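You operate a simulated robot arm through the tools that you are given. There is no shell and no other tool.

You are at the controls of a simulated robot arm. One attempt, no reset.

JOB
Torque-test the green finished cap. Under 0.7 Nm goes in the reject bin, else back in its well.
Fine: turn the large knob till it clicks, then back, and leave the clamp open.

The check looks at the end state, three seconds after you hand in, the way a careful person would. Anything else that was tipped, shoved, dropped, spilled or broken makes it a failure. A push-on lid holds only when it is set on centred and level and pressed home; a screw cap is set on level and turned clockwise until tight.

ROBOT AND FRAMES
A 7-joint arm with a two-finger gripper, fixed in place. Base frame: the origin is at the foot of the arm, x ahead of it, y to its left, z up; the work surface is at about z = 0. Lengths are in m, angles in degrees, forces in N, time in s.
With the tool pointing down near the work surface it reaches from about 0.16 to 0.38 m from the base axis. Its first joint turns from -72.0 to 72.0 degrees. Payload 0.6 kg.
Tool frame: the origin (TCP) lies between the finger pads and is the grasp point; the fingertips stand 0.022 m ahead of it; z points along the fingers, y is the line along which they close. The gripper opens to 0.092 m. The gripper's body begins 0.065 m behind the TCP.
Orientation is told as [roll, pitch, yaw] about the base's x, y, z axes, in that order, counted from this pose: with the fingers straight down and closing along the base's y, the tool's x points along the base's -x, its y along +y and its z along -z.

CONTROLS
- The arm moves only by the tool step_arm. Its argument "targets" is text: rows parted by semicolons, each of 7 numbers parted by spaces: the turn, a rotation vector about the tool's x, y, z in units of 4 degrees (1.0 is 4 degrees), then the shift along the tool's x, y, z in units of 25 mm (1.0 is 25 mm), then the gripper command, from -1 (fully open) to 1 (shut), values between in proportion. In form: wx wy wz tx ty tz hand; .... A call has 1 to 20 rows; each row shifts and turns the commanded pose from where the row before left it, along the tool's axes as they then stand. A call with a number of a shift or a turn outside -1 to 1 is refused whole. Rows are played at 5 a second. More than 0.05 m and 8.6 degrees between two rows, or a gripper value outside its range, and nothing of the call is played. A pose out of reach is approached as far as the arm can. The call stops where the force on the tool passes 50 N (or 10 N more than at its start, if that is more) or the arm is blocked; 0.2 s more then pass. Each finger halts on what it meets, pressing with about 26 N; the grip force reading is that of the motor and also rises with nothing between the fingers. The clock runs only during rows and for 0.2 s after the last one: add rows that do not move to give the fingers time. It gives the time, the measured TCP pose, the force on the tool (base axes), the opening and the grip force at its end, in the units of the frame above (readings bear some noise), with the torque about the TCP (base axes, N m) and any sound that the robot's microphone picked up.
- Cameras (640 x 400 px; columns grow to the right, rows downward): "scene" is fixed at [0.0617, -0.2635, 0.4092]; the picture's right is [0.75, -0.66, 0.00], its down [-0.39, -0.45, -0.80] and it looks along [0.53, 0.61, -0.60] (base axes); focal length 214 px, centre (320, 200). "wrist" rides on the gripper at [0.071, 0.019, -0.102] in the tool frame; the picture's right is [-0.26, 0.97, 0.00], its down [-0.75, -0.20, -0.62] and it looks along [-0.60, -0.16, 0.78] (tool axes); focal length 280 px, centre (320, 200). There is no depth. A picture from a camera that has moved, and an enlarged one, comes with that camera's place and axes in the base frame and with its lens. The place of the scene camera against the robot may be out by one fixed shift of up to 0.018 m in any direction.
- snapshot(camera): a new picture of that camera. No time passes.
- close_up(camera, box): a new picture of the part [left, top, right, bottom] of that camera's present view, enlarged. No time passes.
- close_job(): hands the job in; it is judged then, once.

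Nothing tells you positions but the pictures and the camera data. Unless the task says otherwise, let go and move clear before handing in.

The tools are called as name(argument=value, ...) on one line, values as JSON. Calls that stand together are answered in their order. step_arm: Moves the arm, as the interface text tells. Its arguments: {"type":"object","properties":{"targets":{"type":"string"}},"required":["targets"]} The other tools are called the same way: snapshot (camera) takes a picture; close_up (camera, box) takes an enlarged picture of a part of a camera's view; close_job () hands the job in.

At the start:

```text
clock: 0.0
tcp_pos: [0.2013, -0.0227, 0.3043]
tool_rot: [-0.1, 0.1, 0.0]
wrist_force: [0.8, 0.2, -0.5]
ft_torque: [0.01, 0.01, 0.01]
width: 0.0918
gripper_force: 0.0
```

scene: 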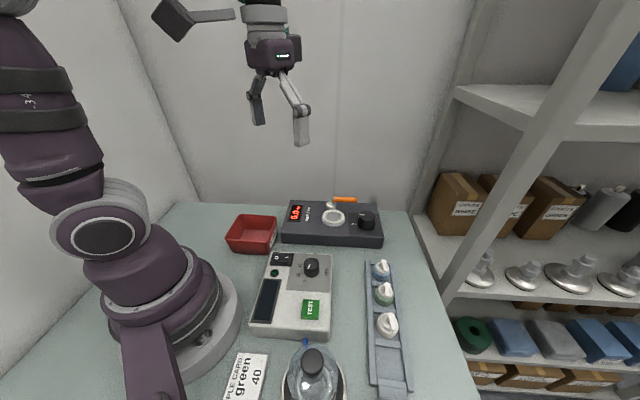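
wrist: 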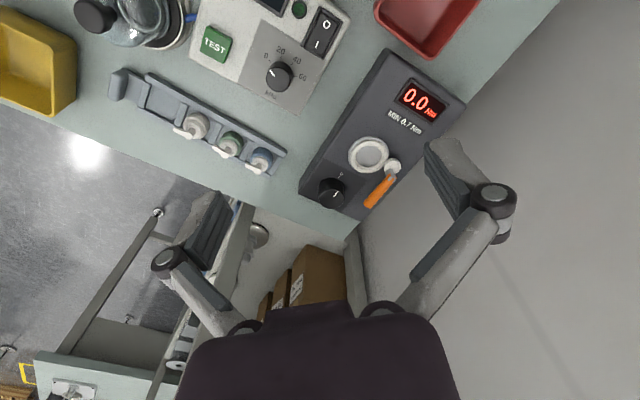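

I see a dark torque tester with a red display, a knob, a ring and an orange clamp lever, a rack with three capped items (grey/white, green, blue), a vacuum/pressure box with TEST, and red and yellow bins. I'll look closer first before moving.

close_up(camera="scene", box=[270, 180, 400, 260])

close_up(camera="scene", box=[340, 240, 440, 400])

close_up(camera="wrist", box=[290, 40, 480, 230])

close_up(camera="wrist", box=[90, 50, 300, 190])

close_up(camera="scene", box=[200, 200, 360, 400])

```text
4.92 times, centred on (335, 220) of scene
camera zoom: at [0.0617, -0.2635, 0.4092], right [0.75, -0.66, 0.0], down [-0.39, -0.45, -0.8], along [0.53, 0.61, -0.6], focal length 1056 px, centre (246, 102)
```

zoom: 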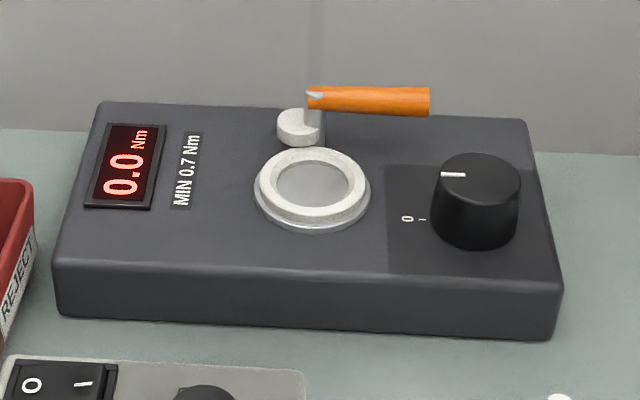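

```text
2.50 times, centred on (390, 320) of scene
camera zoom: at [0.0617, -0.2635, 0.4092], right [0.75, -0.66, 0.0], down [-0.39, -0.45, -0.8], along [0.53, 0.61, -0.6], focal length 536 px, centre (145, -100)
```

zoom: 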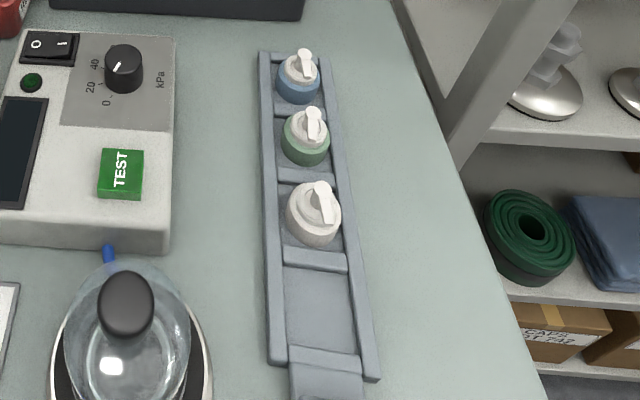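

```text
2.11 times, centred on (385, 135) of wrist
camera zoom: at [0.1319, -0.0038, 0.4066], right [0.26, 0.97, 0.0], down [0.75, -0.2, 0.63], along [0.6, -0.16, -0.78], focal length 590 px, centre (183, 337)
```

zoom: 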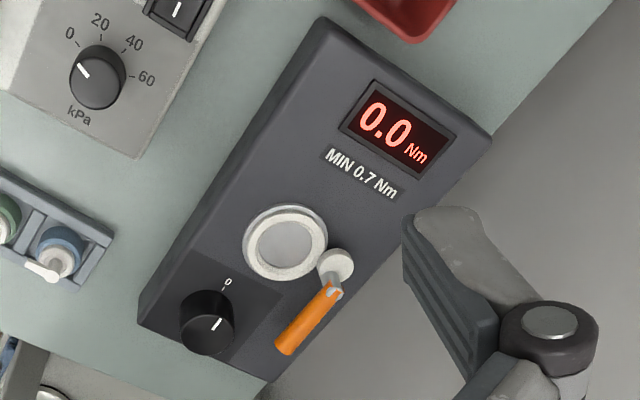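

```text
2.86 times, centred on (195, 120) of wrist
camera zoom: at [0.1319, -0.0038, 0.4066], right [0.26, 0.97, 0.0], down [0.75, -0.2, 0.63], along [0.6, -0.16, -0.78], focal length 801 px, centre (677, 429)
```

zoom: 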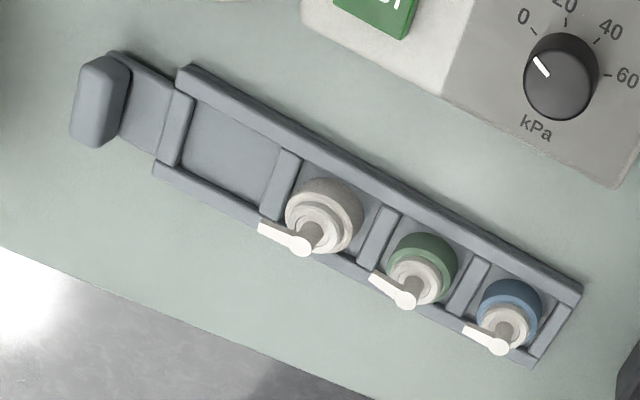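

```text
2.00 times, centred on (280, 300) of scene
camera zoom: at [0.0617, -0.2635, 0.4092], right [0.75, -0.66, 0.0], down [-0.39, -0.45, -0.8], along [0.53, 0.61, -0.6], focal length 429 px, centre (400, 0)
```

zoom: 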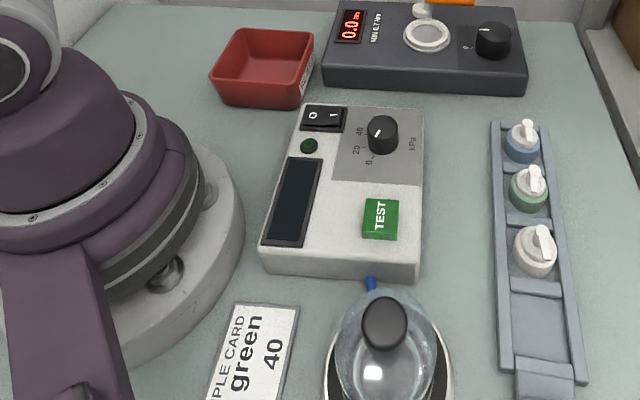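

The tester sits ahead of the arm with its ring nest around x≈0.34, y≈0.01, and the rack lies to the right with the green cap in a middle well. I'll move above the tester with the gripper open to get a better wrist view of the clamp and nest.

step_arm(targets="0 0 0 -0.9 0.23 0.8 -1;0 0 0 -0.9 0.23 0.8 -1;0 0 0 -0.9 0.23 0.8 -1;0 0 0 -0.9 0.23 0.8 -1;0 0 0 0 0 0 -1")

snapshot(camera="wrist")

snapshot(camera="scene")

```text
clock: 1.2
tcp_pos: [0.2913, 0.0008, 0.2234]
tool_rot: [-0.1, 0.0, 0.0]
wrist_force: [0.0, -0.1, 0.3]
ft_torque: [0.02, 0.01, 0.03]
width: 0.0918
gripper_force: 0.2
```

```text
taken
camera wrist: at [0.2217, 0.0188, 0.3248], right [0.26, 0.96, 0.0], down [0.75, -0.2, 0.63], along [0.6, -0.16, -0.78], focal length 280 px, centre (320, 200)
```

wrist: 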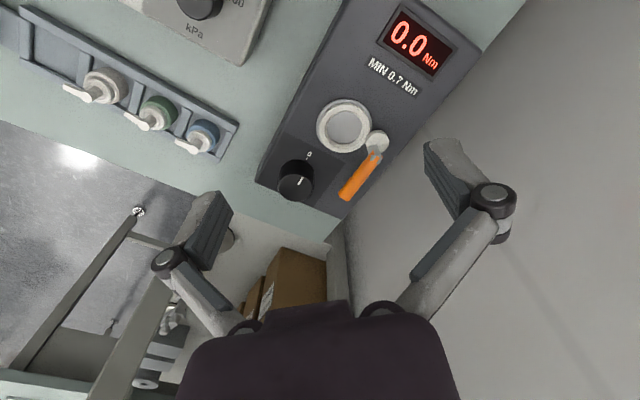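

```text
taken
```

scene: 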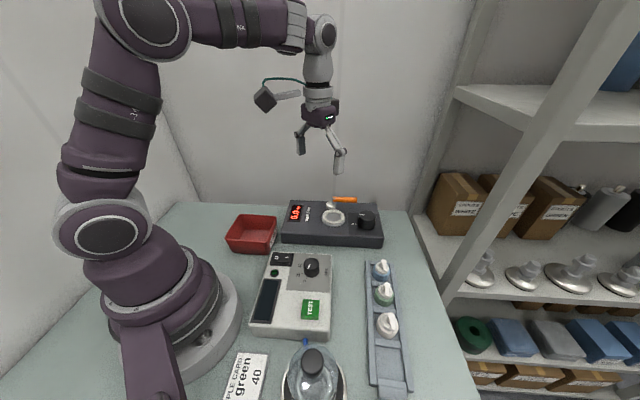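

The view is better now; the nest triangulates to about (0.350, 0.011, 0.045). I'll zoom in on the clamp, knob and caps.

close_up(camera="wrist", box=[250, 80, 410, 220])

close_up(camera="wrist", box=[50, 50, 250, 170])

close_up(camera="scene", box=[315, 190, 385, 240])

close_up(camera="scene", box=[360, 255, 420, 345])

```text
2.86 times, centred on (330, 150) of wrist
camera zoom: at [0.2217, 0.0188, 0.3248], right [0.26, 0.96, 0.0], down [0.75, -0.2, 0.63], along [0.6, -0.16, -0.78], focal length 801 px, centre (291, 343)
```

zoom: 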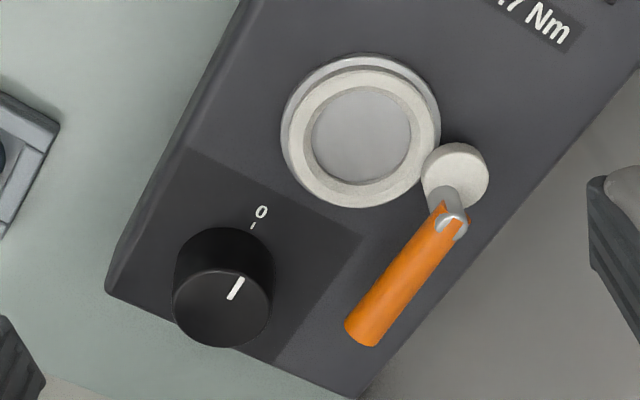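

```text
3.20 times, centred on (150, 110) of wrist
camera zoom: at [0.2217, 0.0188, 0.3248], right [0.26, 0.96, 0.0], down [0.75, -0.2, 0.63], along [0.6, -0.16, -0.78], focal length 897 px, centre (864, 488)
```

zoom: 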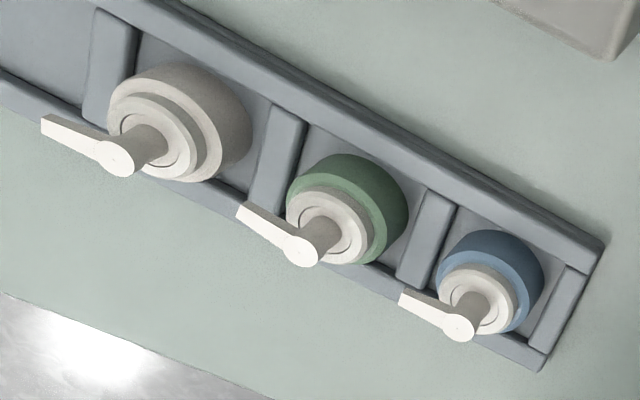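

```text
8.00 times, centred on (350, 215) of scene
camera zoom: at [0.0617, -0.2635, 0.4092], right [0.75, -0.66, 0.0], down [-0.39, -0.45, -0.8], along [0.53, 0.61, -0.6], focal length 1716 px, centre (80, 80)
```

zoom: 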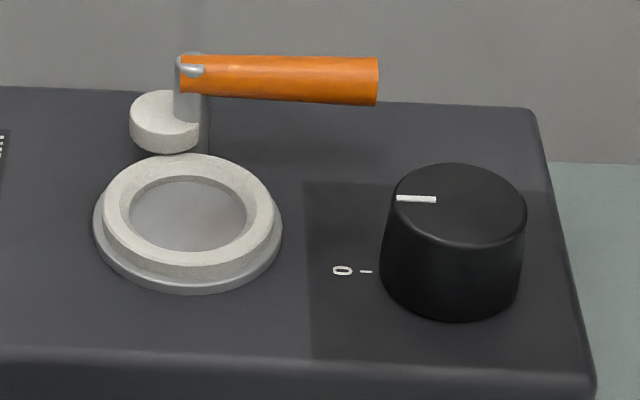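

```text
4.44 times, centred on (390, 300) of scene
camera zoom: at [0.0617, -0.2635, 0.4092], right [0.75, -0.66, 0.0], down [-0.39, -0.45, -0.8], along [0.53, 0.61, -0.6], focal length 953 px, centre (9, -244)
```

zoom: 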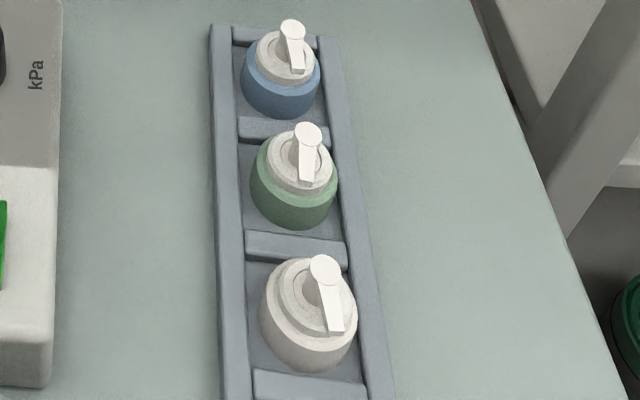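

The clamp looks like an eccentric cam: a pad on a post with the orange handle, currently swung clear of the nest. The knob mark is at 0, and the caps are collars with pump heads. Next I move over the green cap and yaw so the fingers close across the rack.

step_arm(targets="0 0 0 0 -0.9 0 -1;0 0 0 0 -0.9 0 -1;0 0 0 0 -0.9 0 -1;0 0 0 0 -0.9 0 -1;0 0 0 0 -0.9 0 -1;0 0 0 0 -0.9 0 -1;0 0 0 0 -0.9 0 -1;0 0 0 0 -0.9 0 -1;0 0 0 0 0 0 -1")

snapshot(camera="wrist")

```text
clock: 3.2
tcp_pos: [0.292, -0.1789, 0.2267]
tool_rot: [-0.2, 0.1, 0.0]
wrist_force: [-1.0, 0.2, -0.2]
ft_torque: [0.02, 0.0, 0.0]
width: 0.0919
gripper_force: 0.0
```

```text
taken
camera wrist: at [0.2222, -0.16, 0.328], right [0.26, 0.97, 0.0], down [0.75, -0.2, 0.63], along [0.6, -0.16, -0.78], focal length 280 px, centre (320, 200)
```

wrist: 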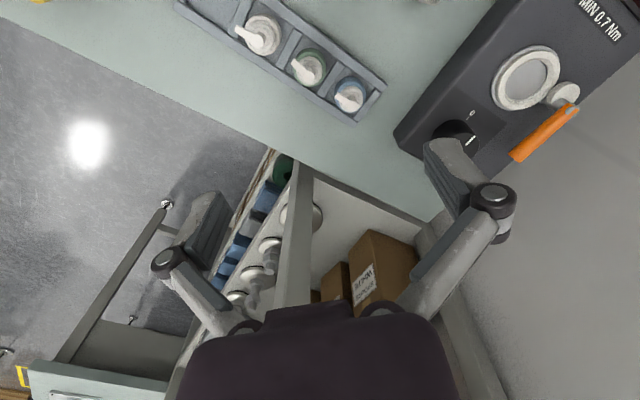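

The green cap is in the upper part of this view. I'll zoom to localise it.

close_up(camera="wrist", box=[220, 0, 400, 130])

close_up(camera="wrist", box=[430, 20, 610, 170])

```text
3.08 times, centred on (310, 65) of wrist
camera zoom: at [0.2222, -0.16, 0.328], right [0.26, 0.97, 0.0], down [0.75, -0.2, 0.63], along [0.6, -0.16, -0.78], focal length 863 px, centre (351, 615)
```

zoom: 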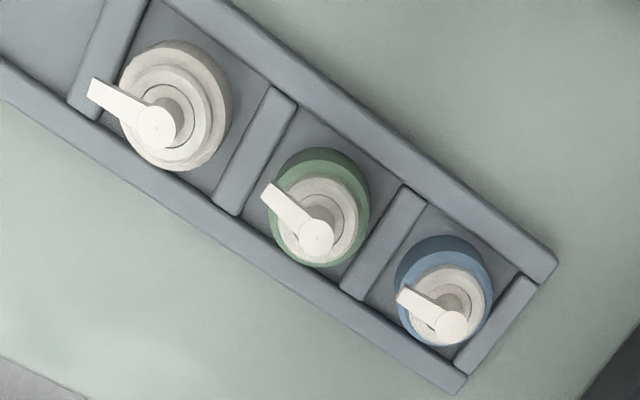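

```text
2.67 times, centred on (520, 95) of wrist
camera zoom: at [0.2222, -0.16, 0.328], right [0.26, 0.97, 0.0], down [0.75, -0.2, 0.63], along [0.6, -0.16, -0.78], focal length 748 px, centre (-213, 480)
```

zoom: 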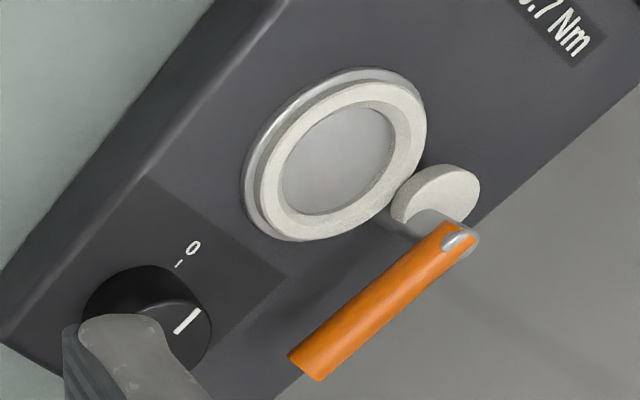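

The green cap's stem triangulates to about (0.2915, -0.190), with the pump top at z≈0.048, and the rack runs at about 42° in the base frame. I'll centre over it, yaw +42°, and come down to a viewing height.

step_arm(targets="0 0 0 0.03 -0.45 0 -1;0 0 -1 0 0 0 -1;0 0 -1 0 0 0 -1;0 0 -1 0 0 0 -1;0 0 -1 0 0 0 -1;0 0 -1 0 0 0 -1;0 0 -1 0 0 0 -1;0 0 -1 0 0 0 -1;0 0 -1 0 0 0 -1;0 0 -1 0 0 0 -1;0 0 -1 0 0 0 -1;0 0 -0.55 0 0 0 -1;0 0 0 0 0 0.9 -1;0 0 0 0 0 0.9 -1;0 0 0 0 0 0.9 -1;0 0 0 0 0 0.9 -1;0 0 0 0 0 0 -1")

snapshot(camera="wrist")

snapshot(camera="scene")

```text
clock: 6.8
tcp_pos: [0.2914, -0.1906, 0.1346]
tool_rot: [-0.1, -0.1, 42.3]
wrist_force: [-0.5, 0.1, 0.0]
ft_torque: [-0.03, -0.01, -0.01]
width: 0.0919
gripper_force: 0.1
```

```text
taken
camera wrist: at [0.2271, -0.2239, 0.2358], right [-0.45, 0.89, 0.0], down [0.7, 0.36, 0.62], along [0.56, 0.28, -0.78], focal length 280 px, centre (320, 200)
```

wrist: 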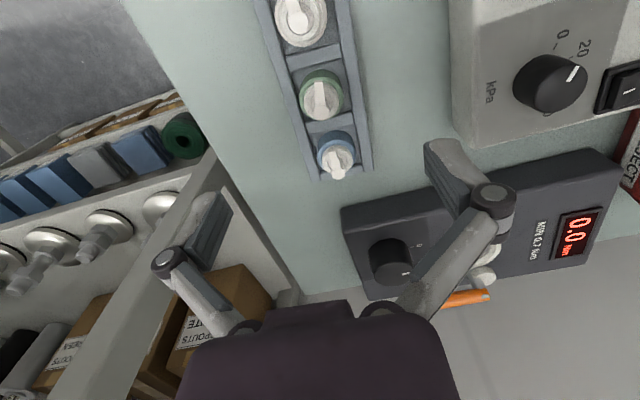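

```text
taken
```

scene: 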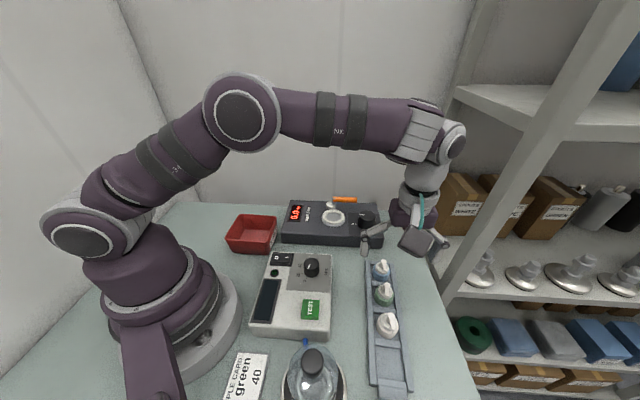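

I'm above the green cap with yaw aligned to the rack. I'll zoom to check centring and rail height.

close_up(camera="wrist", box=[240, 30, 400, 190])

close_up(camera="scene", box=[350, 180, 470, 345])

```text
2.50 times, centred on (320, 110) of wrist
camera zoom: at [0.2271, -0.2239, 0.2358], right [-0.45, 0.89, 0.0], down [0.7, 0.36, 0.62], along [0.56, 0.28, -0.78], focal length 701 px, centre (320, 425)
```

zoom: 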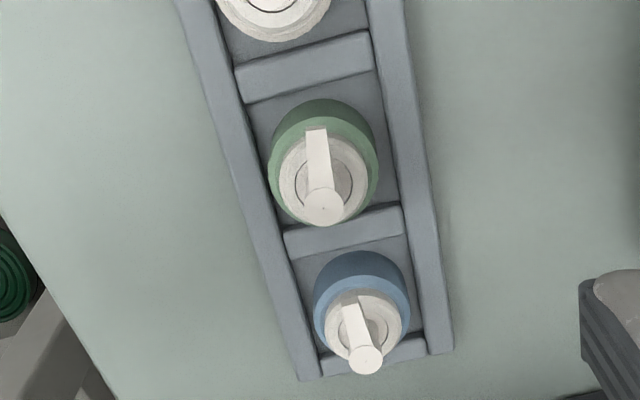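

```text
2.42 times, centred on (410, 262) of scene
camera zoom: at [0.0617, -0.2635, 0.4092], right [0.75, -0.66, 0.0], down [-0.39, -0.45, -0.8], along [0.53, 0.61, -0.6], focal length 520 px, centre (102, 48)
```

zoom: 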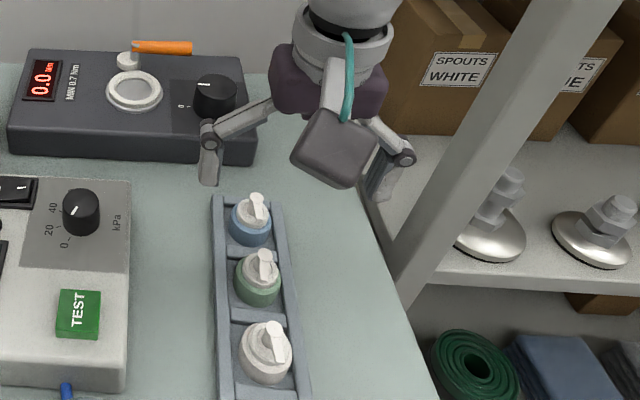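

The cap is nearly centred (about 1.3 mm off), and the rail tops are at z≈0.010. I'll correct that, narrow the gripper to about 56 mm, and descend most of the way.

step_arm(targets="0 0 0 -0.01 0.05 0 -0.22;0 0 0 0 0 0 -0.22;0 0 0 0 0 0.8 -0.22;0 0 0 0 0 0.8 -0.22;0 0 0 0 0 0.8 -0.22;0 0 0 0 0 0.6 -0.22;0 0 0 0 0 0.4 -0.22;0 0 0 0 0 0 -0.22")

snapshot(camera="wrist")

close_up(camera="scene", box=[350, 200, 470, 345])

```text
clock: 8.6
tcp_pos: [0.2904, -0.1914, 0.0492]
tool_rot: [-0.1, 0.0, 42.2]
wrist_force: [0.0, 0.2, 0.1]
ft_torque: [0.02, 0.01, -0.01]
width: 0.0561
gripper_force: 0.1
```

```text
taken
camera wrist: at [0.226, -0.2242, 0.1516], right [-0.45, 0.89, 0.0], down [0.7, 0.36, 0.62], along [0.56, 0.28, -0.78], focal length 280 px, centre (320, 200)
```

wrist: 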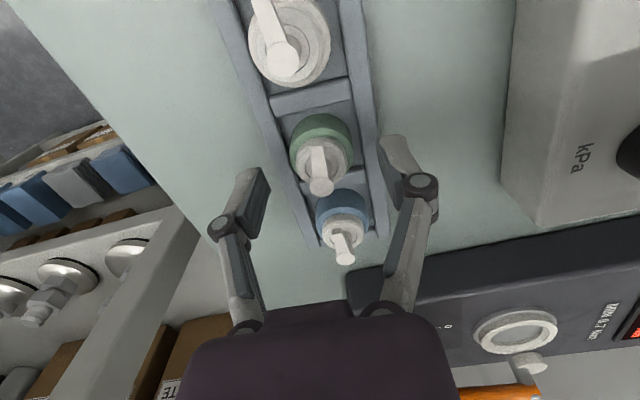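

```text
2.76 times, centred on (410, 272) of scene
camera zoom: at [0.0617, -0.2635, 0.4092], right [0.75, -0.66, 0.0], down [-0.39, -0.45, -0.8], along [0.53, 0.61, -0.6], focal length 592 px, centre (72, 0)
```

zoom: 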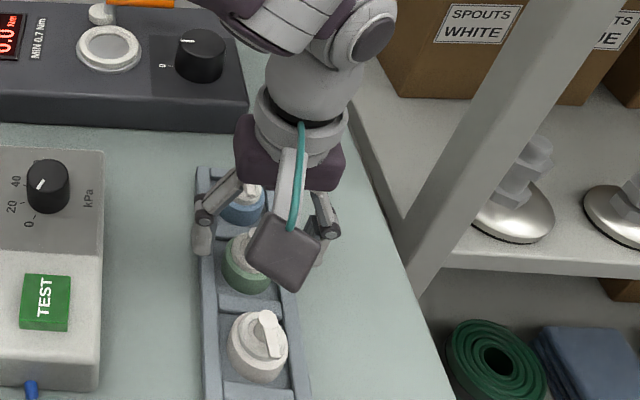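

The stem sits right at the tool centre. I'll go down the last 13 mm, with fingertips just above the rails, and close on the collar.

step_arm(targets="0 0 0 0 0 0.26 -0.22;0 0 0 0 0 0.26 -0.22;0 0 0 0 0 0 -0.22;0 0 0 0 0 0 0.1;0 0 0 0 0 0 0.4;0 0 0 0 0 0 0.6;0 0 0 0 0 0 0.6;0 0 0 0 0 0 0.6")

snapshot(camera="wrist")

close_up(camera="scene", box=[350, 200, 470, 345])

```text
clock: 10.4
tcp_pos: [0.291, -0.1916, 0.0368]
tool_rot: [0.1, 0.1, 42.2]
wrist_force: [0.5, 0.3, -0.7]
ft_torque: [0.02, -0.01, 0.02]
width: 0.0316
gripper_force: 10.1
```

```text
taken
camera wrist: at [0.2262, -0.2241, 0.1387], right [-0.45, 0.89, 0.0], down [0.7, 0.36, 0.62], along [0.56, 0.28, -0.78], focal length 280 px, centre (320, 200)
```

wrist: 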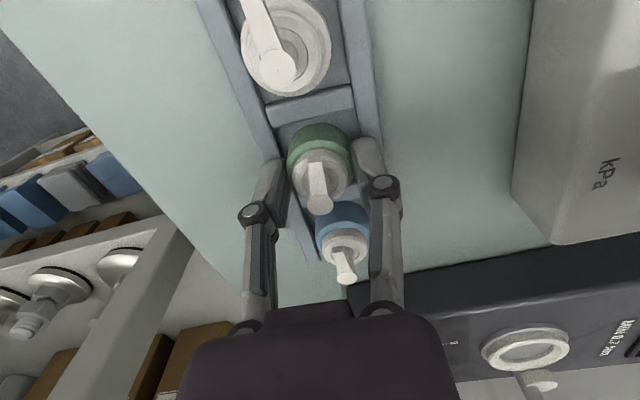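

```text
2.76 times, centred on (410, 272) of scene
camera zoom: at [0.0617, -0.2635, 0.4092], right [0.75, -0.66, 0.0], down [-0.39, -0.45, -0.8], along [0.53, 0.61, -0.6], focal length 592 px, centre (72, 0)
```

zoom: 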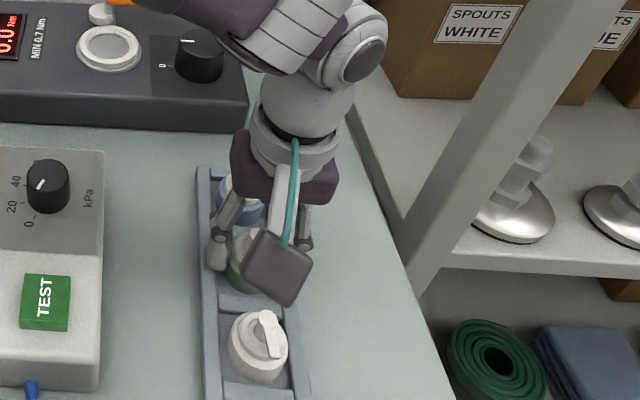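

The collar is gripped (width 0.0316). I'll firm up the grip and lift a little to check.

step_arm(targets="0 0 0 0 0 0 1;0 0 0 0 0 0 1;0 0 0 0 0 0 1;0 0 0 0 0 -0.2 1;0 0 0 0 0 -0.4 1;0 0 0 0 0 -0.4 1;0 0 0 0 0 0 1")

snapshot(camera="wrist")

close_up(camera="scene", box=[350, 200, 470, 345])

```text
clock: 12.0
tcp_pos: [0.2894, -0.1902, 0.062]
tool_rot: [0.0, 0.1, 42.2]
wrist_force: [0.5, 1.1, 0.0]
ft_torque: [0.02, 0.0, 0.0]
width: 0.0318
gripper_force: 10.5
```

```text
taken
camera wrist: at [0.2252, -0.2238, 0.1646], right [-0.45, 0.89, 0.0], down [0.7, 0.36, 0.62], along [0.56, 0.28, -0.78], focal length 280 px, centre (320, 200)
```

wrist: 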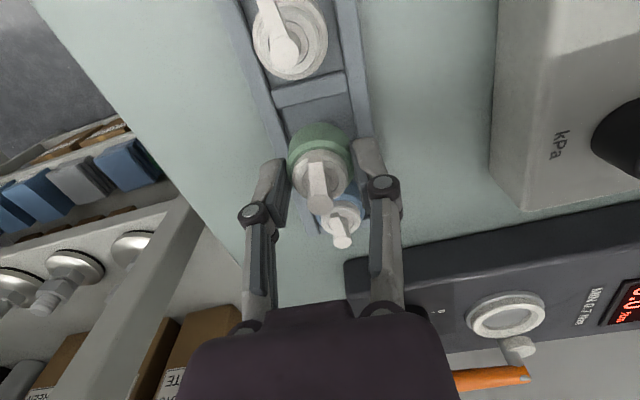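

```text
2.76 times, centred on (410, 272) of scene
camera zoom: at [0.0617, -0.2635, 0.4092], right [0.75, -0.66, 0.0], down [-0.39, -0.45, -0.8], along [0.53, 0.61, -0.6], focal length 592 px, centre (72, 0)
```

zoom: 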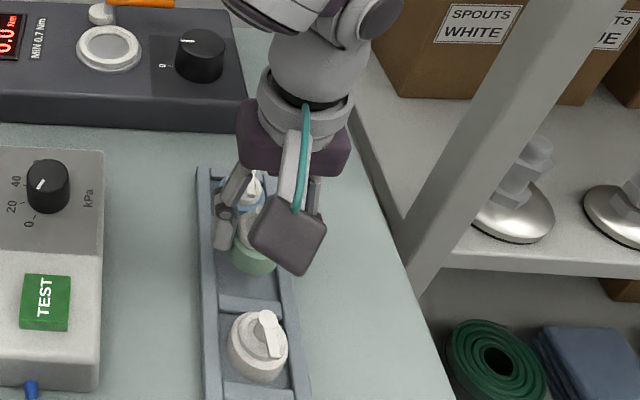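

The green cap is cleanly in the gripper, out of its well. I'll lift to z≈0.16 and carry it over the nest.

step_arm(targets="0 0 0 0 0 -0.7 1;0 0 0 0 0 -0.9 1;0 0 0 0 0 -0.9 1;0 0 0 0 0 -0.9 1;0 0 0 0 0 -0.7 1;0 0 0 -0.9 0.541 0 1;0 0 0 -0.9 0.541 0 1;0 0 0 -0.9 0.541 0 1;0 0 0 -0.9 0.541 0 1;0 0 0 -0.9 0.541 0 1;0 0 0 -0.9 0.541 0 1;0 0 0 -0.9 0.541 0 1;0 0 0 -0.9 0.541 0 1;0 0 0 0 0 0 1;0 0 0 0 0 0 1")

snapshot(camera="wrist")

close_up(camera="scene", box=[270, 100, 430, 260])

```text
clock: 15.2
tcp_pos: [0.3502, 0.0104, 0.1647]
tool_rot: [0.0, 0.2, 42.2]
wrist_force: [0.2, 0.8, -0.6]
ft_torque: [0.02, 0.02, 0.0]
width: 0.0319
gripper_force: 9.9
```

```text
taken
camera wrist: at [0.2864, -0.024, 0.2665], right [-0.45, 0.89, 0.0], down [0.7, 0.36, 0.62], along [0.56, 0.28, -0.78], focal length 280 px, centre (320, 200)
```

wrist: 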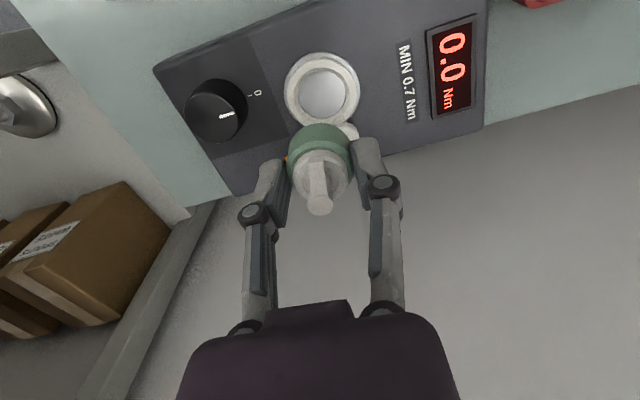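

```text
2.50 times, centred on (350, 180) of scene
camera zoom: at [0.0617, -0.2635, 0.4092], right [0.75, -0.66, 0.0], down [-0.39, -0.45, -0.8], along [0.53, 0.61, -0.6], focal length 536 px, centre (245, 250)
```

zoom: 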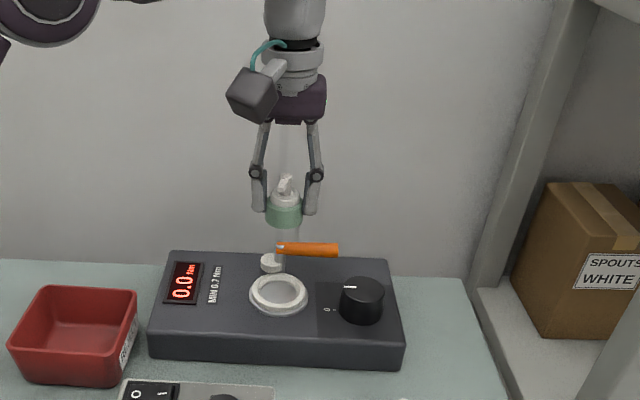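

The held cap hangs over the nest area. I'll zoom to measure the nest's position from this pose.

close_up(camera="wrist", box=[260, 30, 400, 170])

close_up(camera="scene", box=[310, 140, 380, 240])

```text
2.86 times, centred on (330, 100) of wrist
camera zoom: at [0.2864, -0.024, 0.2665], right [-0.45, 0.89, 0.0], down [0.7, 0.36, 0.62], along [0.56, 0.28, -0.78], focal length 801 px, centre (291, 486)
```

zoom: 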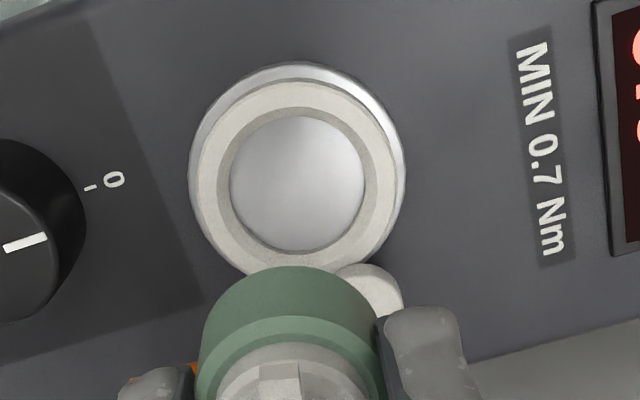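

```text
4.00 times, centred on (345, 190) of scene
camera zoom: at [0.0617, -0.2635, 0.4092], right [0.75, -0.66, 0.0], down [-0.39, -0.45, -0.8], along [0.53, 0.61, -0.6], focal length 858 px, centre (220, 240)
```

zoom: 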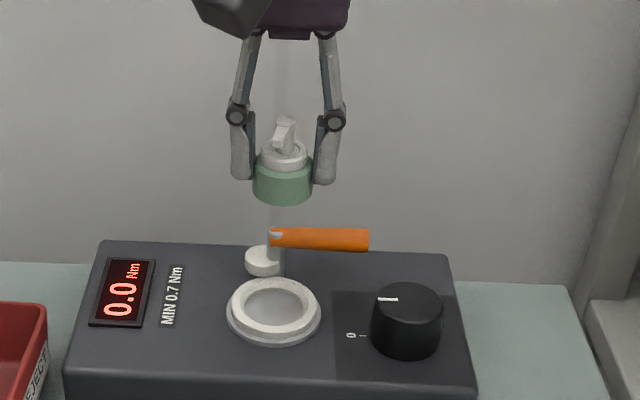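

The nest centre comes out at about (0.348, 0.011, 0.046), some 2 mm from the tool axis. I'll correct that and descend to just above the nest.

step_arm(targets="0 0 0 0.05 0.075 0 1;0 0 0 0 0 0.7 1;0 0 0 0 0 0.7 1;0 0 0 0 0 0.7 1;0 0 0 0 0 0.5 1;0 0 0 0 0 0.2 1;0 0 0 0 0 0 1;0 0 0 0 0 0 1")

snapshot(camera="wrist")

close_up(camera="scene", box=[300, 150, 380, 250])

```text
clock: 17.0
tcp_pos: [0.3485, 0.012, 0.0957]
tool_rot: [-0.1, 0.1, 42.2]
wrist_force: [-0.4, 0.4, 0.4]
ft_torque: [-0.03, 0.0, 0.02]
width: 0.0319
gripper_force: 10.0
```

```text
taken
camera wrist: at [0.284, -0.0218, 0.1971], right [-0.45, 0.89, 0.0], down [0.7, 0.36, 0.62], along [0.56, 0.28, -0.78], focal length 280 px, centre (320, 200)
```

wrist: 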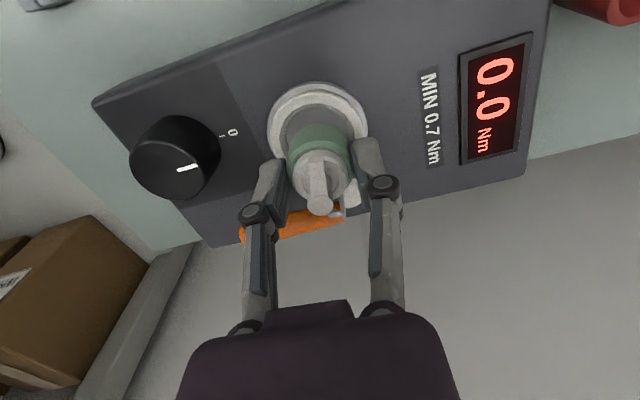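

```text
4.00 times, centred on (340, 200) of scene
camera zoom: at [0.0617, -0.2635, 0.4092], right [0.75, -0.66, 0.0], down [-0.39, -0.45, -0.8], along [0.53, 0.61, -0.6], focal length 858 px, centre (240, 200)
```

zoom: 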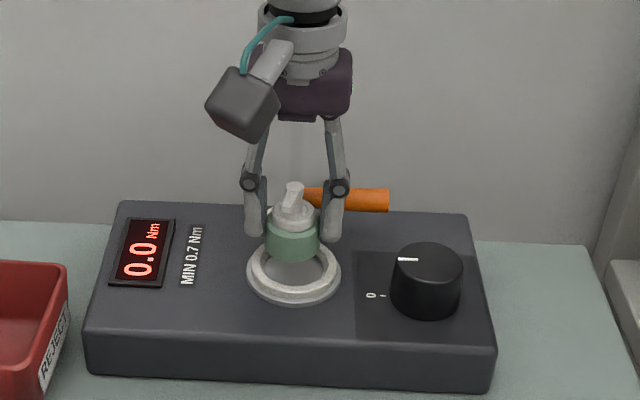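

close_up(camera="wrist", box=[250, 70, 390, 230])

close_up(camera="scene", box=[325, 185, 375, 235])

```text
2.50 times, centred on (320, 150) of wrist
camera zoom: at [0.284, -0.0218, 0.1971], right [-0.45, 0.89, 0.0], down [0.7, 0.36, 0.62], along [0.56, 0.28, -0.78], focal length 701 px, centre (320, 325)
```

zoom: 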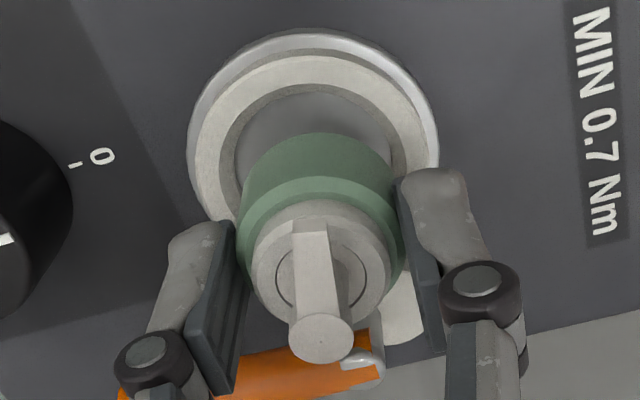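

```text
8.00 times, centred on (350, 210) of scene
camera zoom: at [0.0617, -0.2635, 0.4092], right [0.75, -0.66, 0.0], down [-0.39, -0.45, -0.8], along [0.53, 0.61, -0.6], focal length 1716 px, centre (80, 120)
```

zoom: 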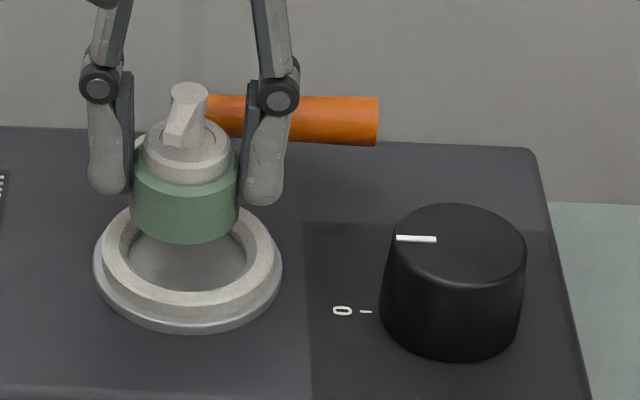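

The cap is almost over the nest centre (about 1.5 mm to go sideways). I'll correct and lower gently in small steps.

step_arm(targets="0 0 0 0.016 -0.058 0 1;0 0 0 0 0 0.2 1;0 0 0 0 0 0.2 1;0 0 0 0 0 0 1;0 0 0 0 0 0 1")

close_up(camera="wrist", box=[250, 70, 390, 230])

close_up(camera="scene", box=[325, 185, 375, 235])

```text
clock: 18.2
tcp_pos: [0.3493, 0.0115, 0.0855]
tool_rot: [0.0, 0.2, 42.3]
wrist_force: [0.8, 1.4, 0.0]
ft_torque: [0.0, 0.05, -0.01]
width: 0.0319
gripper_force: 9.5
```

```text
2.50 times, centred on (320, 150) of wrist
camera zoom: at [0.2854, -0.0227, 0.1861], right [-0.45, 0.89, 0.0], down [0.7, 0.36, 0.62], along [0.56, 0.28, -0.78], focal length 701 px, centre (320, 325)
```

zoom: 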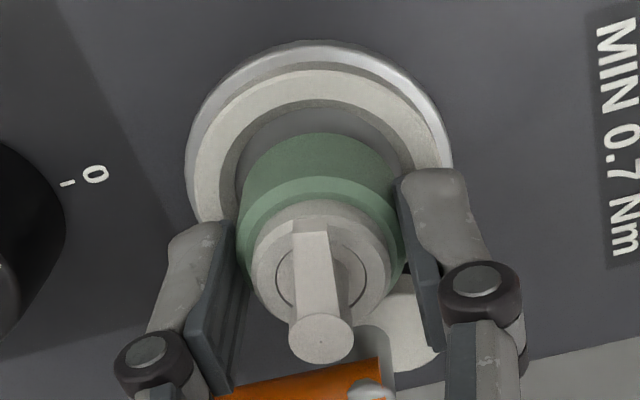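

```text
8.00 times, centred on (350, 210) of scene
camera zoom: at [0.0617, -0.2635, 0.4092], right [0.75, -0.66, 0.0], down [-0.39, -0.45, -0.8], along [0.53, 0.61, -0.6], focal length 1716 px, centre (80, 120)
```

zoom: 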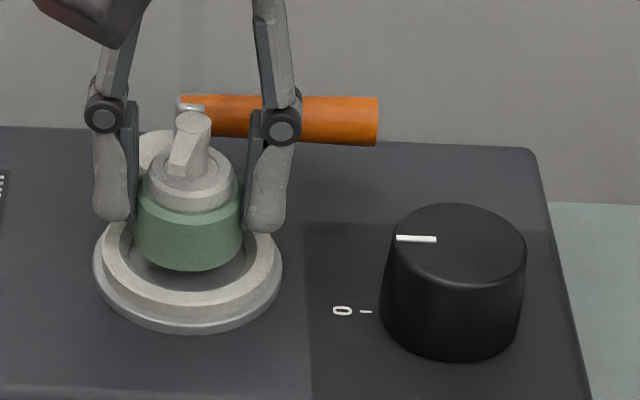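

Well centred in both views, with roughly 7 mm to the seat. Lowering 5 mm, then in small steps until contact.

step_arm(targets="0 0 0 0 0 0.1 1;0 0 0 0 0 0.1 1;0 0 0 0 0 0 1;0 0 0 0 0 0 1")

step_arm(targets="0 0 0 0 0 0.04 1;0 0 0 0 0 0 1")

close_up(camera="scene", box=[325, 185, 375, 235])

```text
clock: 19.2
tcp_pos: [0.3498, 0.0114, 0.0797]
tool_rot: [-0.1, 0.1, 42.2]
wrist_force: [-0.6, 0.7, 0.4]
ft_torque: [0.0, 0.03, 0.0]
width: 0.0317
gripper_force: 10.0
```

```text
clock: 19.8
tcp_pos: [0.3492, 0.0103, 0.0782]
tool_rot: [0.0, 0.1, 42.3]
wrist_force: [0.3, -0.6, 0.0]
ft_torque: [-0.02, -0.02, -0.03]
width: 0.032
gripper_force: 10.0
```

```text
8.00 times, centred on (350, 210) of scene
camera zoom: at [0.0617, -0.2635, 0.4092], right [0.75, -0.66, 0.0], down [-0.39, -0.45, -0.8], along [0.53, 0.61, -0.6], focal length 1716 px, centre (80, 120)
```

zoom: 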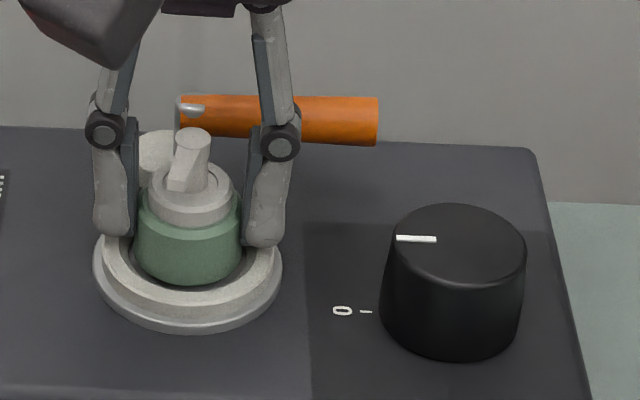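

Almost seated. I'll keep lowering in 1 mm steps while watching the force.

step_arm(targets="0 0 0 0 0 0.04 1;0 0 0 0 0 0 1")

step_arm(targets="0 0 0 0 0 0.04 1;0 0 0 0 0 0 1")

close_up(camera="scene", box=[325, 185, 375, 235])

```text
clock: 20.4
tcp_pos: [0.3508, 0.011, 0.0772]
tool_rot: [0.0, 0.1, 42.2]
wrist_force: [0.3, 0.0, 0.4]
ft_torque: [-0.02, 0.03, -0.01]
width: 0.0319
gripper_force: 9.9
```

```text
clock: 21.0
tcp_pos: [0.3503, 0.0113, 0.0765]
tool_rot: [0.0, 0.1, 42.3]
wrist_force: [-0.8, 0.9, 0.3]
ft_torque: [0.01, 0.01, 0.0]
width: 0.0318
gripper_force: 10.2
```

```text
8.00 times, centred on (350, 210) of scene
camera zoom: at [0.0617, -0.2635, 0.4092], right [0.75, -0.66, 0.0], down [-0.39, -0.45, -0.8], along [0.53, 0.61, -0.6], focal length 1716 px, centre (80, 120)
```

zoom: 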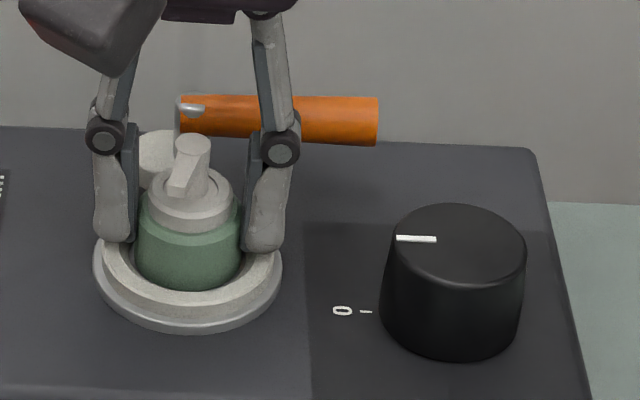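

No contact force yet; continuing down in 1 mm steps.

step_arm(targets="0 0 0 0 0 0.04 1;0 0 0 0 0 0 1")

step_arm(targets="0 0 0 0 0 0.04 1;0 0 0 0 0 0 1")

close_up(camera="scene", box=[325, 185, 375, 235])

close_up(camera="wrist", box=[250, 70, 390, 230])

```text
clock: 21.6
tcp_pos: [0.3501, 0.01, 0.0756]
tool_rot: [0.0, 0.1, 42.2]
wrist_force: [-0.3, -0.2, 0.9]
ft_torque: [0.0, -0.01, -0.01]
width: 0.0319
gripper_force: 9.9
```

```text
clock: 22.2
tcp_pos: [0.3503, 0.0096, 0.0751]
tool_rot: [-0.1, 0.1, 42.1]
wrist_force: [-0.1, 1.3, 4.0]
ft_torque: [0.0, 0.01, -0.01]
width: 0.0319
gripper_force: 10.2
```

```text
8.00 times, centred on (350, 210) of scene
camera zoom: at [0.0617, -0.2635, 0.4092], right [0.75, -0.66, 0.0], down [-0.39, -0.45, -0.8], along [0.53, 0.61, -0.6], focal length 1716 px, centre (80, 120)
```

zoom: 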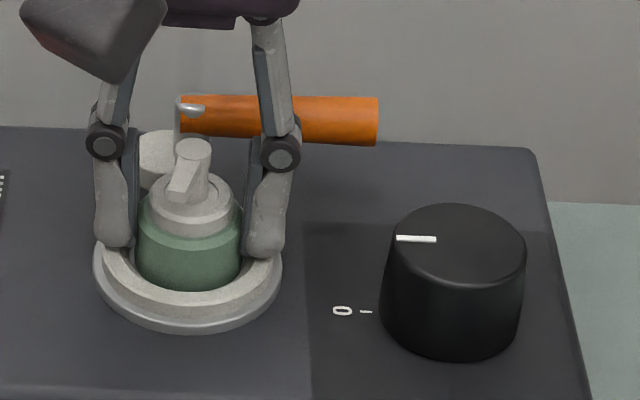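

```text
2.50 times, centred on (320, 150) of wrist
camera zoom: at [0.2853, -0.0233, 0.1763], right [-0.45, 0.89, 0.0], down [0.7, 0.36, 0.62], along [0.56, 0.28, -0.78], focal length 701 px, centre (320, 325)
```

zoom: 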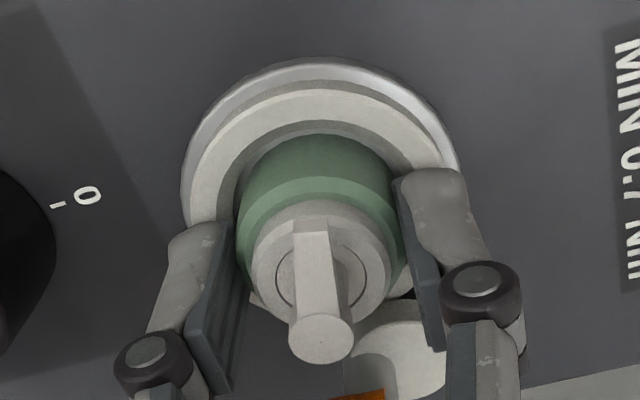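

Light contact (4 N) at z≈0.075, so the cap is at its seat. I'll release it gently and then back straight up.

step_arm(targets="0 0 0 0 0 0 0.2;0 0 0 0 0 0 0.1;0 0 0 0 0 0 0;0 0 0 0 0 0 -0.1;0 0 0 0 0 0 -0.1")

close_up(camera="scene", box=[325, 185, 375, 235])

close_up(camera="wrist", box=[250, 70, 390, 230])

```text
clock: 23.4
tcp_pos: [0.3502, 0.01, 0.0738]
tool_rot: [-0.1, 0.1, 42.3]
wrist_force: [0.8, -0.2, 0.4]
ft_torque: [-0.01, -0.04, 0.01]
width: 0.0504
gripper_force: 0.0
```

```text
8.00 times, centred on (350, 210) of scene
camera zoom: at [0.0617, -0.2635, 0.4092], right [0.75, -0.66, 0.0], down [-0.39, -0.45, -0.8], along [0.53, 0.61, -0.6], focal length 1716 px, centre (80, 120)
```

zoom: 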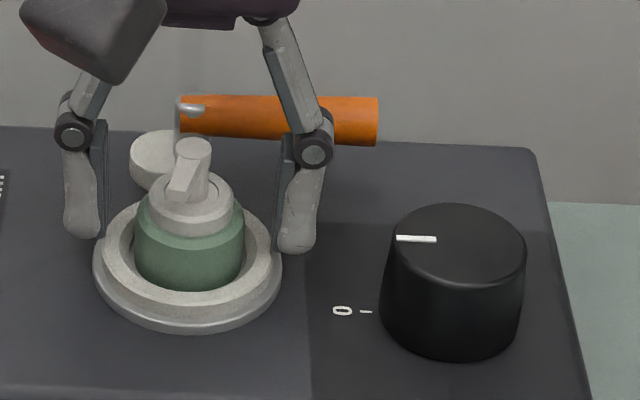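

```text
2.50 times, centred on (320, 150) of wrist
camera zoom: at [0.2853, -0.0233, 0.1763], right [-0.45, 0.89, 0.0], down [0.7, 0.36, 0.62], along [0.56, 0.28, -0.78], focal length 701 px, centre (320, 325)
```

zoom: 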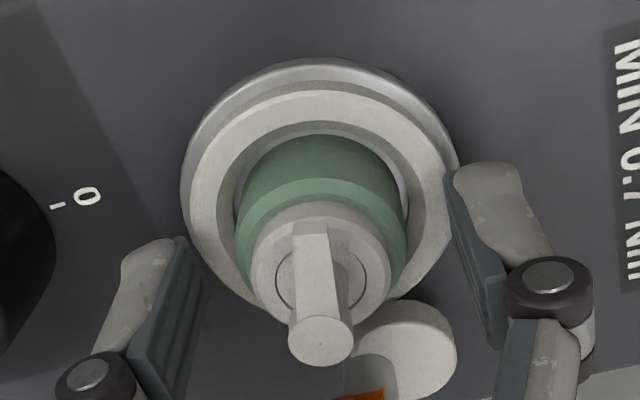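

The cap is sitting level in the nest, well centred. I'll retreat straight up and test the reach toward the clamp handle and knob area.

step_arm(targets="0 0 0 0 0 -0.4 -0.2;0 0 0 0 0 -0.8 -0.2;0 0 0 0 0 -0.8 -0.2;0 0 0 0 0 -0.8 -0.2;0 0 0 0 0 -0.8 -0.2;0 0 0 0 0 0 -0.2")

snapshot(camera="wrist")

close_up(camera="wrist", box=[230, 40, 410, 200])

close_up(camera="scene", box=[315, 185, 385, 240])

```text
clock: 24.8
tcp_pos: [0.3517, 0.0107, 0.1632]
tool_rot: [-0.2, 0.1, 42.2]
wrist_force: [0.4, -0.1, -0.3]
ft_torque: [0.03, 0.01, 0.01]
width: 0.0551
gripper_force: 0.0
```

```text
taken
camera wrist: at [0.2861, -0.0238, 0.2652], right [-0.45, 0.89, 0.0], down [0.7, 0.36, 0.62], along [0.56, 0.28, -0.78], focal length 280 px, centre (320, 200)
```

wrist: 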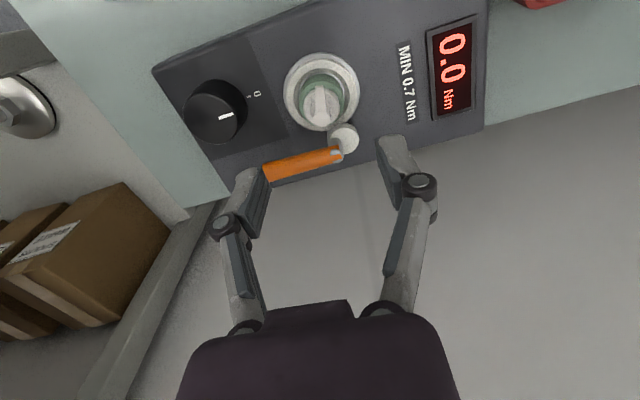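

```text
2.50 times, centred on (320, 120) of wrist
camera zoom: at [0.2861, -0.0238, 0.2652], right [-0.45, 0.89, 0.0], down [0.7, 0.36, 0.62], along [0.56, 0.28, -0.78], focal length 701 px, centre (320, 400)
```

zoom: 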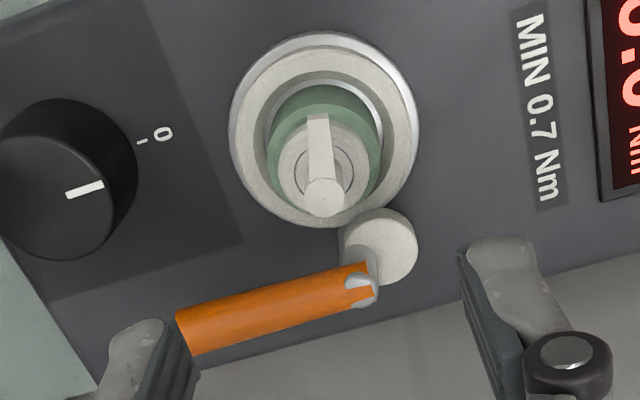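

```text
7.27 times, centred on (350, 212) of scene
camera zoom: at [0.0617, -0.2635, 0.4092], right [0.75, -0.66, 0.0], down [-0.39, -0.45, -0.8], along [0.53, 0.61, -0.6], focal length 1560 px, centre (102, 109)
```

zoom: 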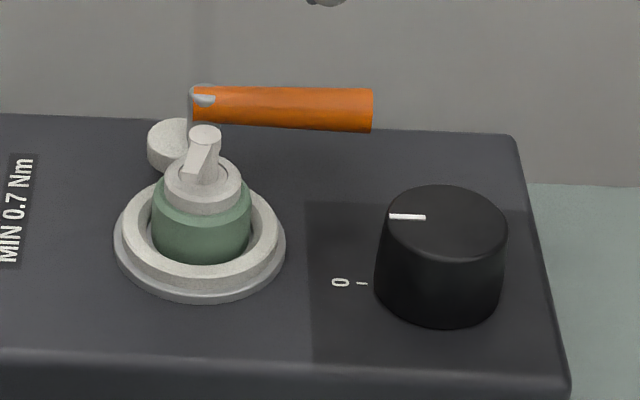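

The cap is in the nest. The clamp handle runs from its pivot near (0.376, 0.038) to (0.420, -0.003) at z≈0.073, and its eccentric pad would close on the cap if the handle swings counter-clockwise toward the wall. I'll hover over the handle and yaw so the fingers straddle it.

step_arm(targets="0 0 0 -0.766 -0.415 0 -0.1;0 0 0 -0.766 -0.415 0 -0.1;0 0 1 0 0 0 -0.1;0 0 1 0 0 0 -0.1;0 0 1 0 0 0 -0.1;0 0 1 0 0 0 -0.1;0 0 1 0 0 0 -0.1;0 0 1 0 0 0 -0.1;0 0 1 0 0 0 -0.1;0 0 1 0 0 0 -0.1;0 0 1 0 0 0 -0.1;0 0 1 0 0 0 -0.1;0 0 1 0 0 0 -0.1;0 0 1 0 0 0 -0.1;0 0 1 0 0 0 -0.1;0 0 1 0 0 0 -0.1;0 0 1 0 0 0 -0.1;0 0 1 0 0 0 -0.1;0 0 1 0 0 0 -0.1;0 0 1 0 0 0 -0.1")

step_arm(targets="0 0 1 0 0 0 -0.1;0 0 1 0 0 0 -0.1;0 0 1 0 0 0 -0.1;0 0 0.4 0 0 0 -0.1;0 0 0 0 0 0 -0.1")

snapshot(camera="wrist")

snapshot(camera="scene")

```text
clock: 29.0
tcp_pos: [0.3695, 0.0162, 0.1591]
tool_rot: [-0.1, 0.0, -29.9]
wrist_force: [0.4, 0.2, 0.6]
ft_torque: [-0.02, 0.03, 0.0]
width: 0.0505
gripper_force: 0.1
out of reach, approached as far as the arm can: row 1, 2
```

```text
clock: 30.2
tcp_pos: [0.3679, 0.0159, 0.1607]
tool_rot: [-0.2, -0.1, -43.4]
wrist_force: [0.4, -0.6, -0.3]
ft_torque: [0.02, -0.01, -0.01]
width: 0.0505
gripper_force: 0.1
```

```text
taken
camera wrist: at [0.3308, 0.0788, 0.2615], right [0.85, 0.52, 0.0], down [0.41, -0.67, 0.63], along [0.33, -0.53, -0.78], focal length 280 px, centre (320, 200)
```

wrist: 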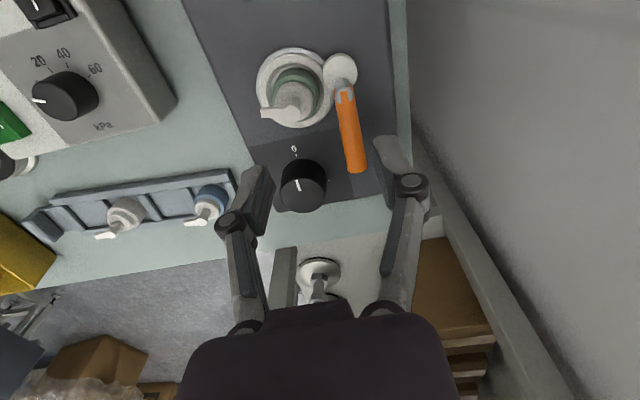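

```text
taken
```

scene: 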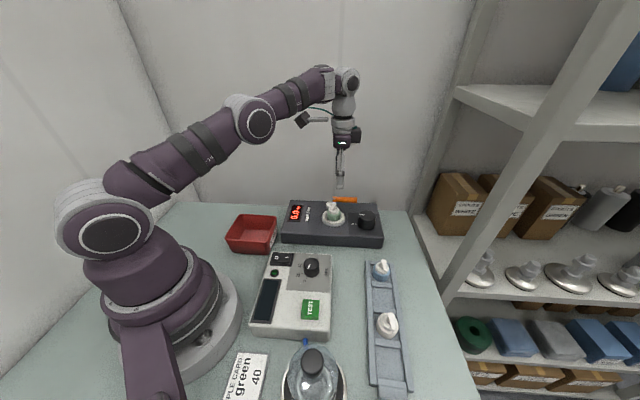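

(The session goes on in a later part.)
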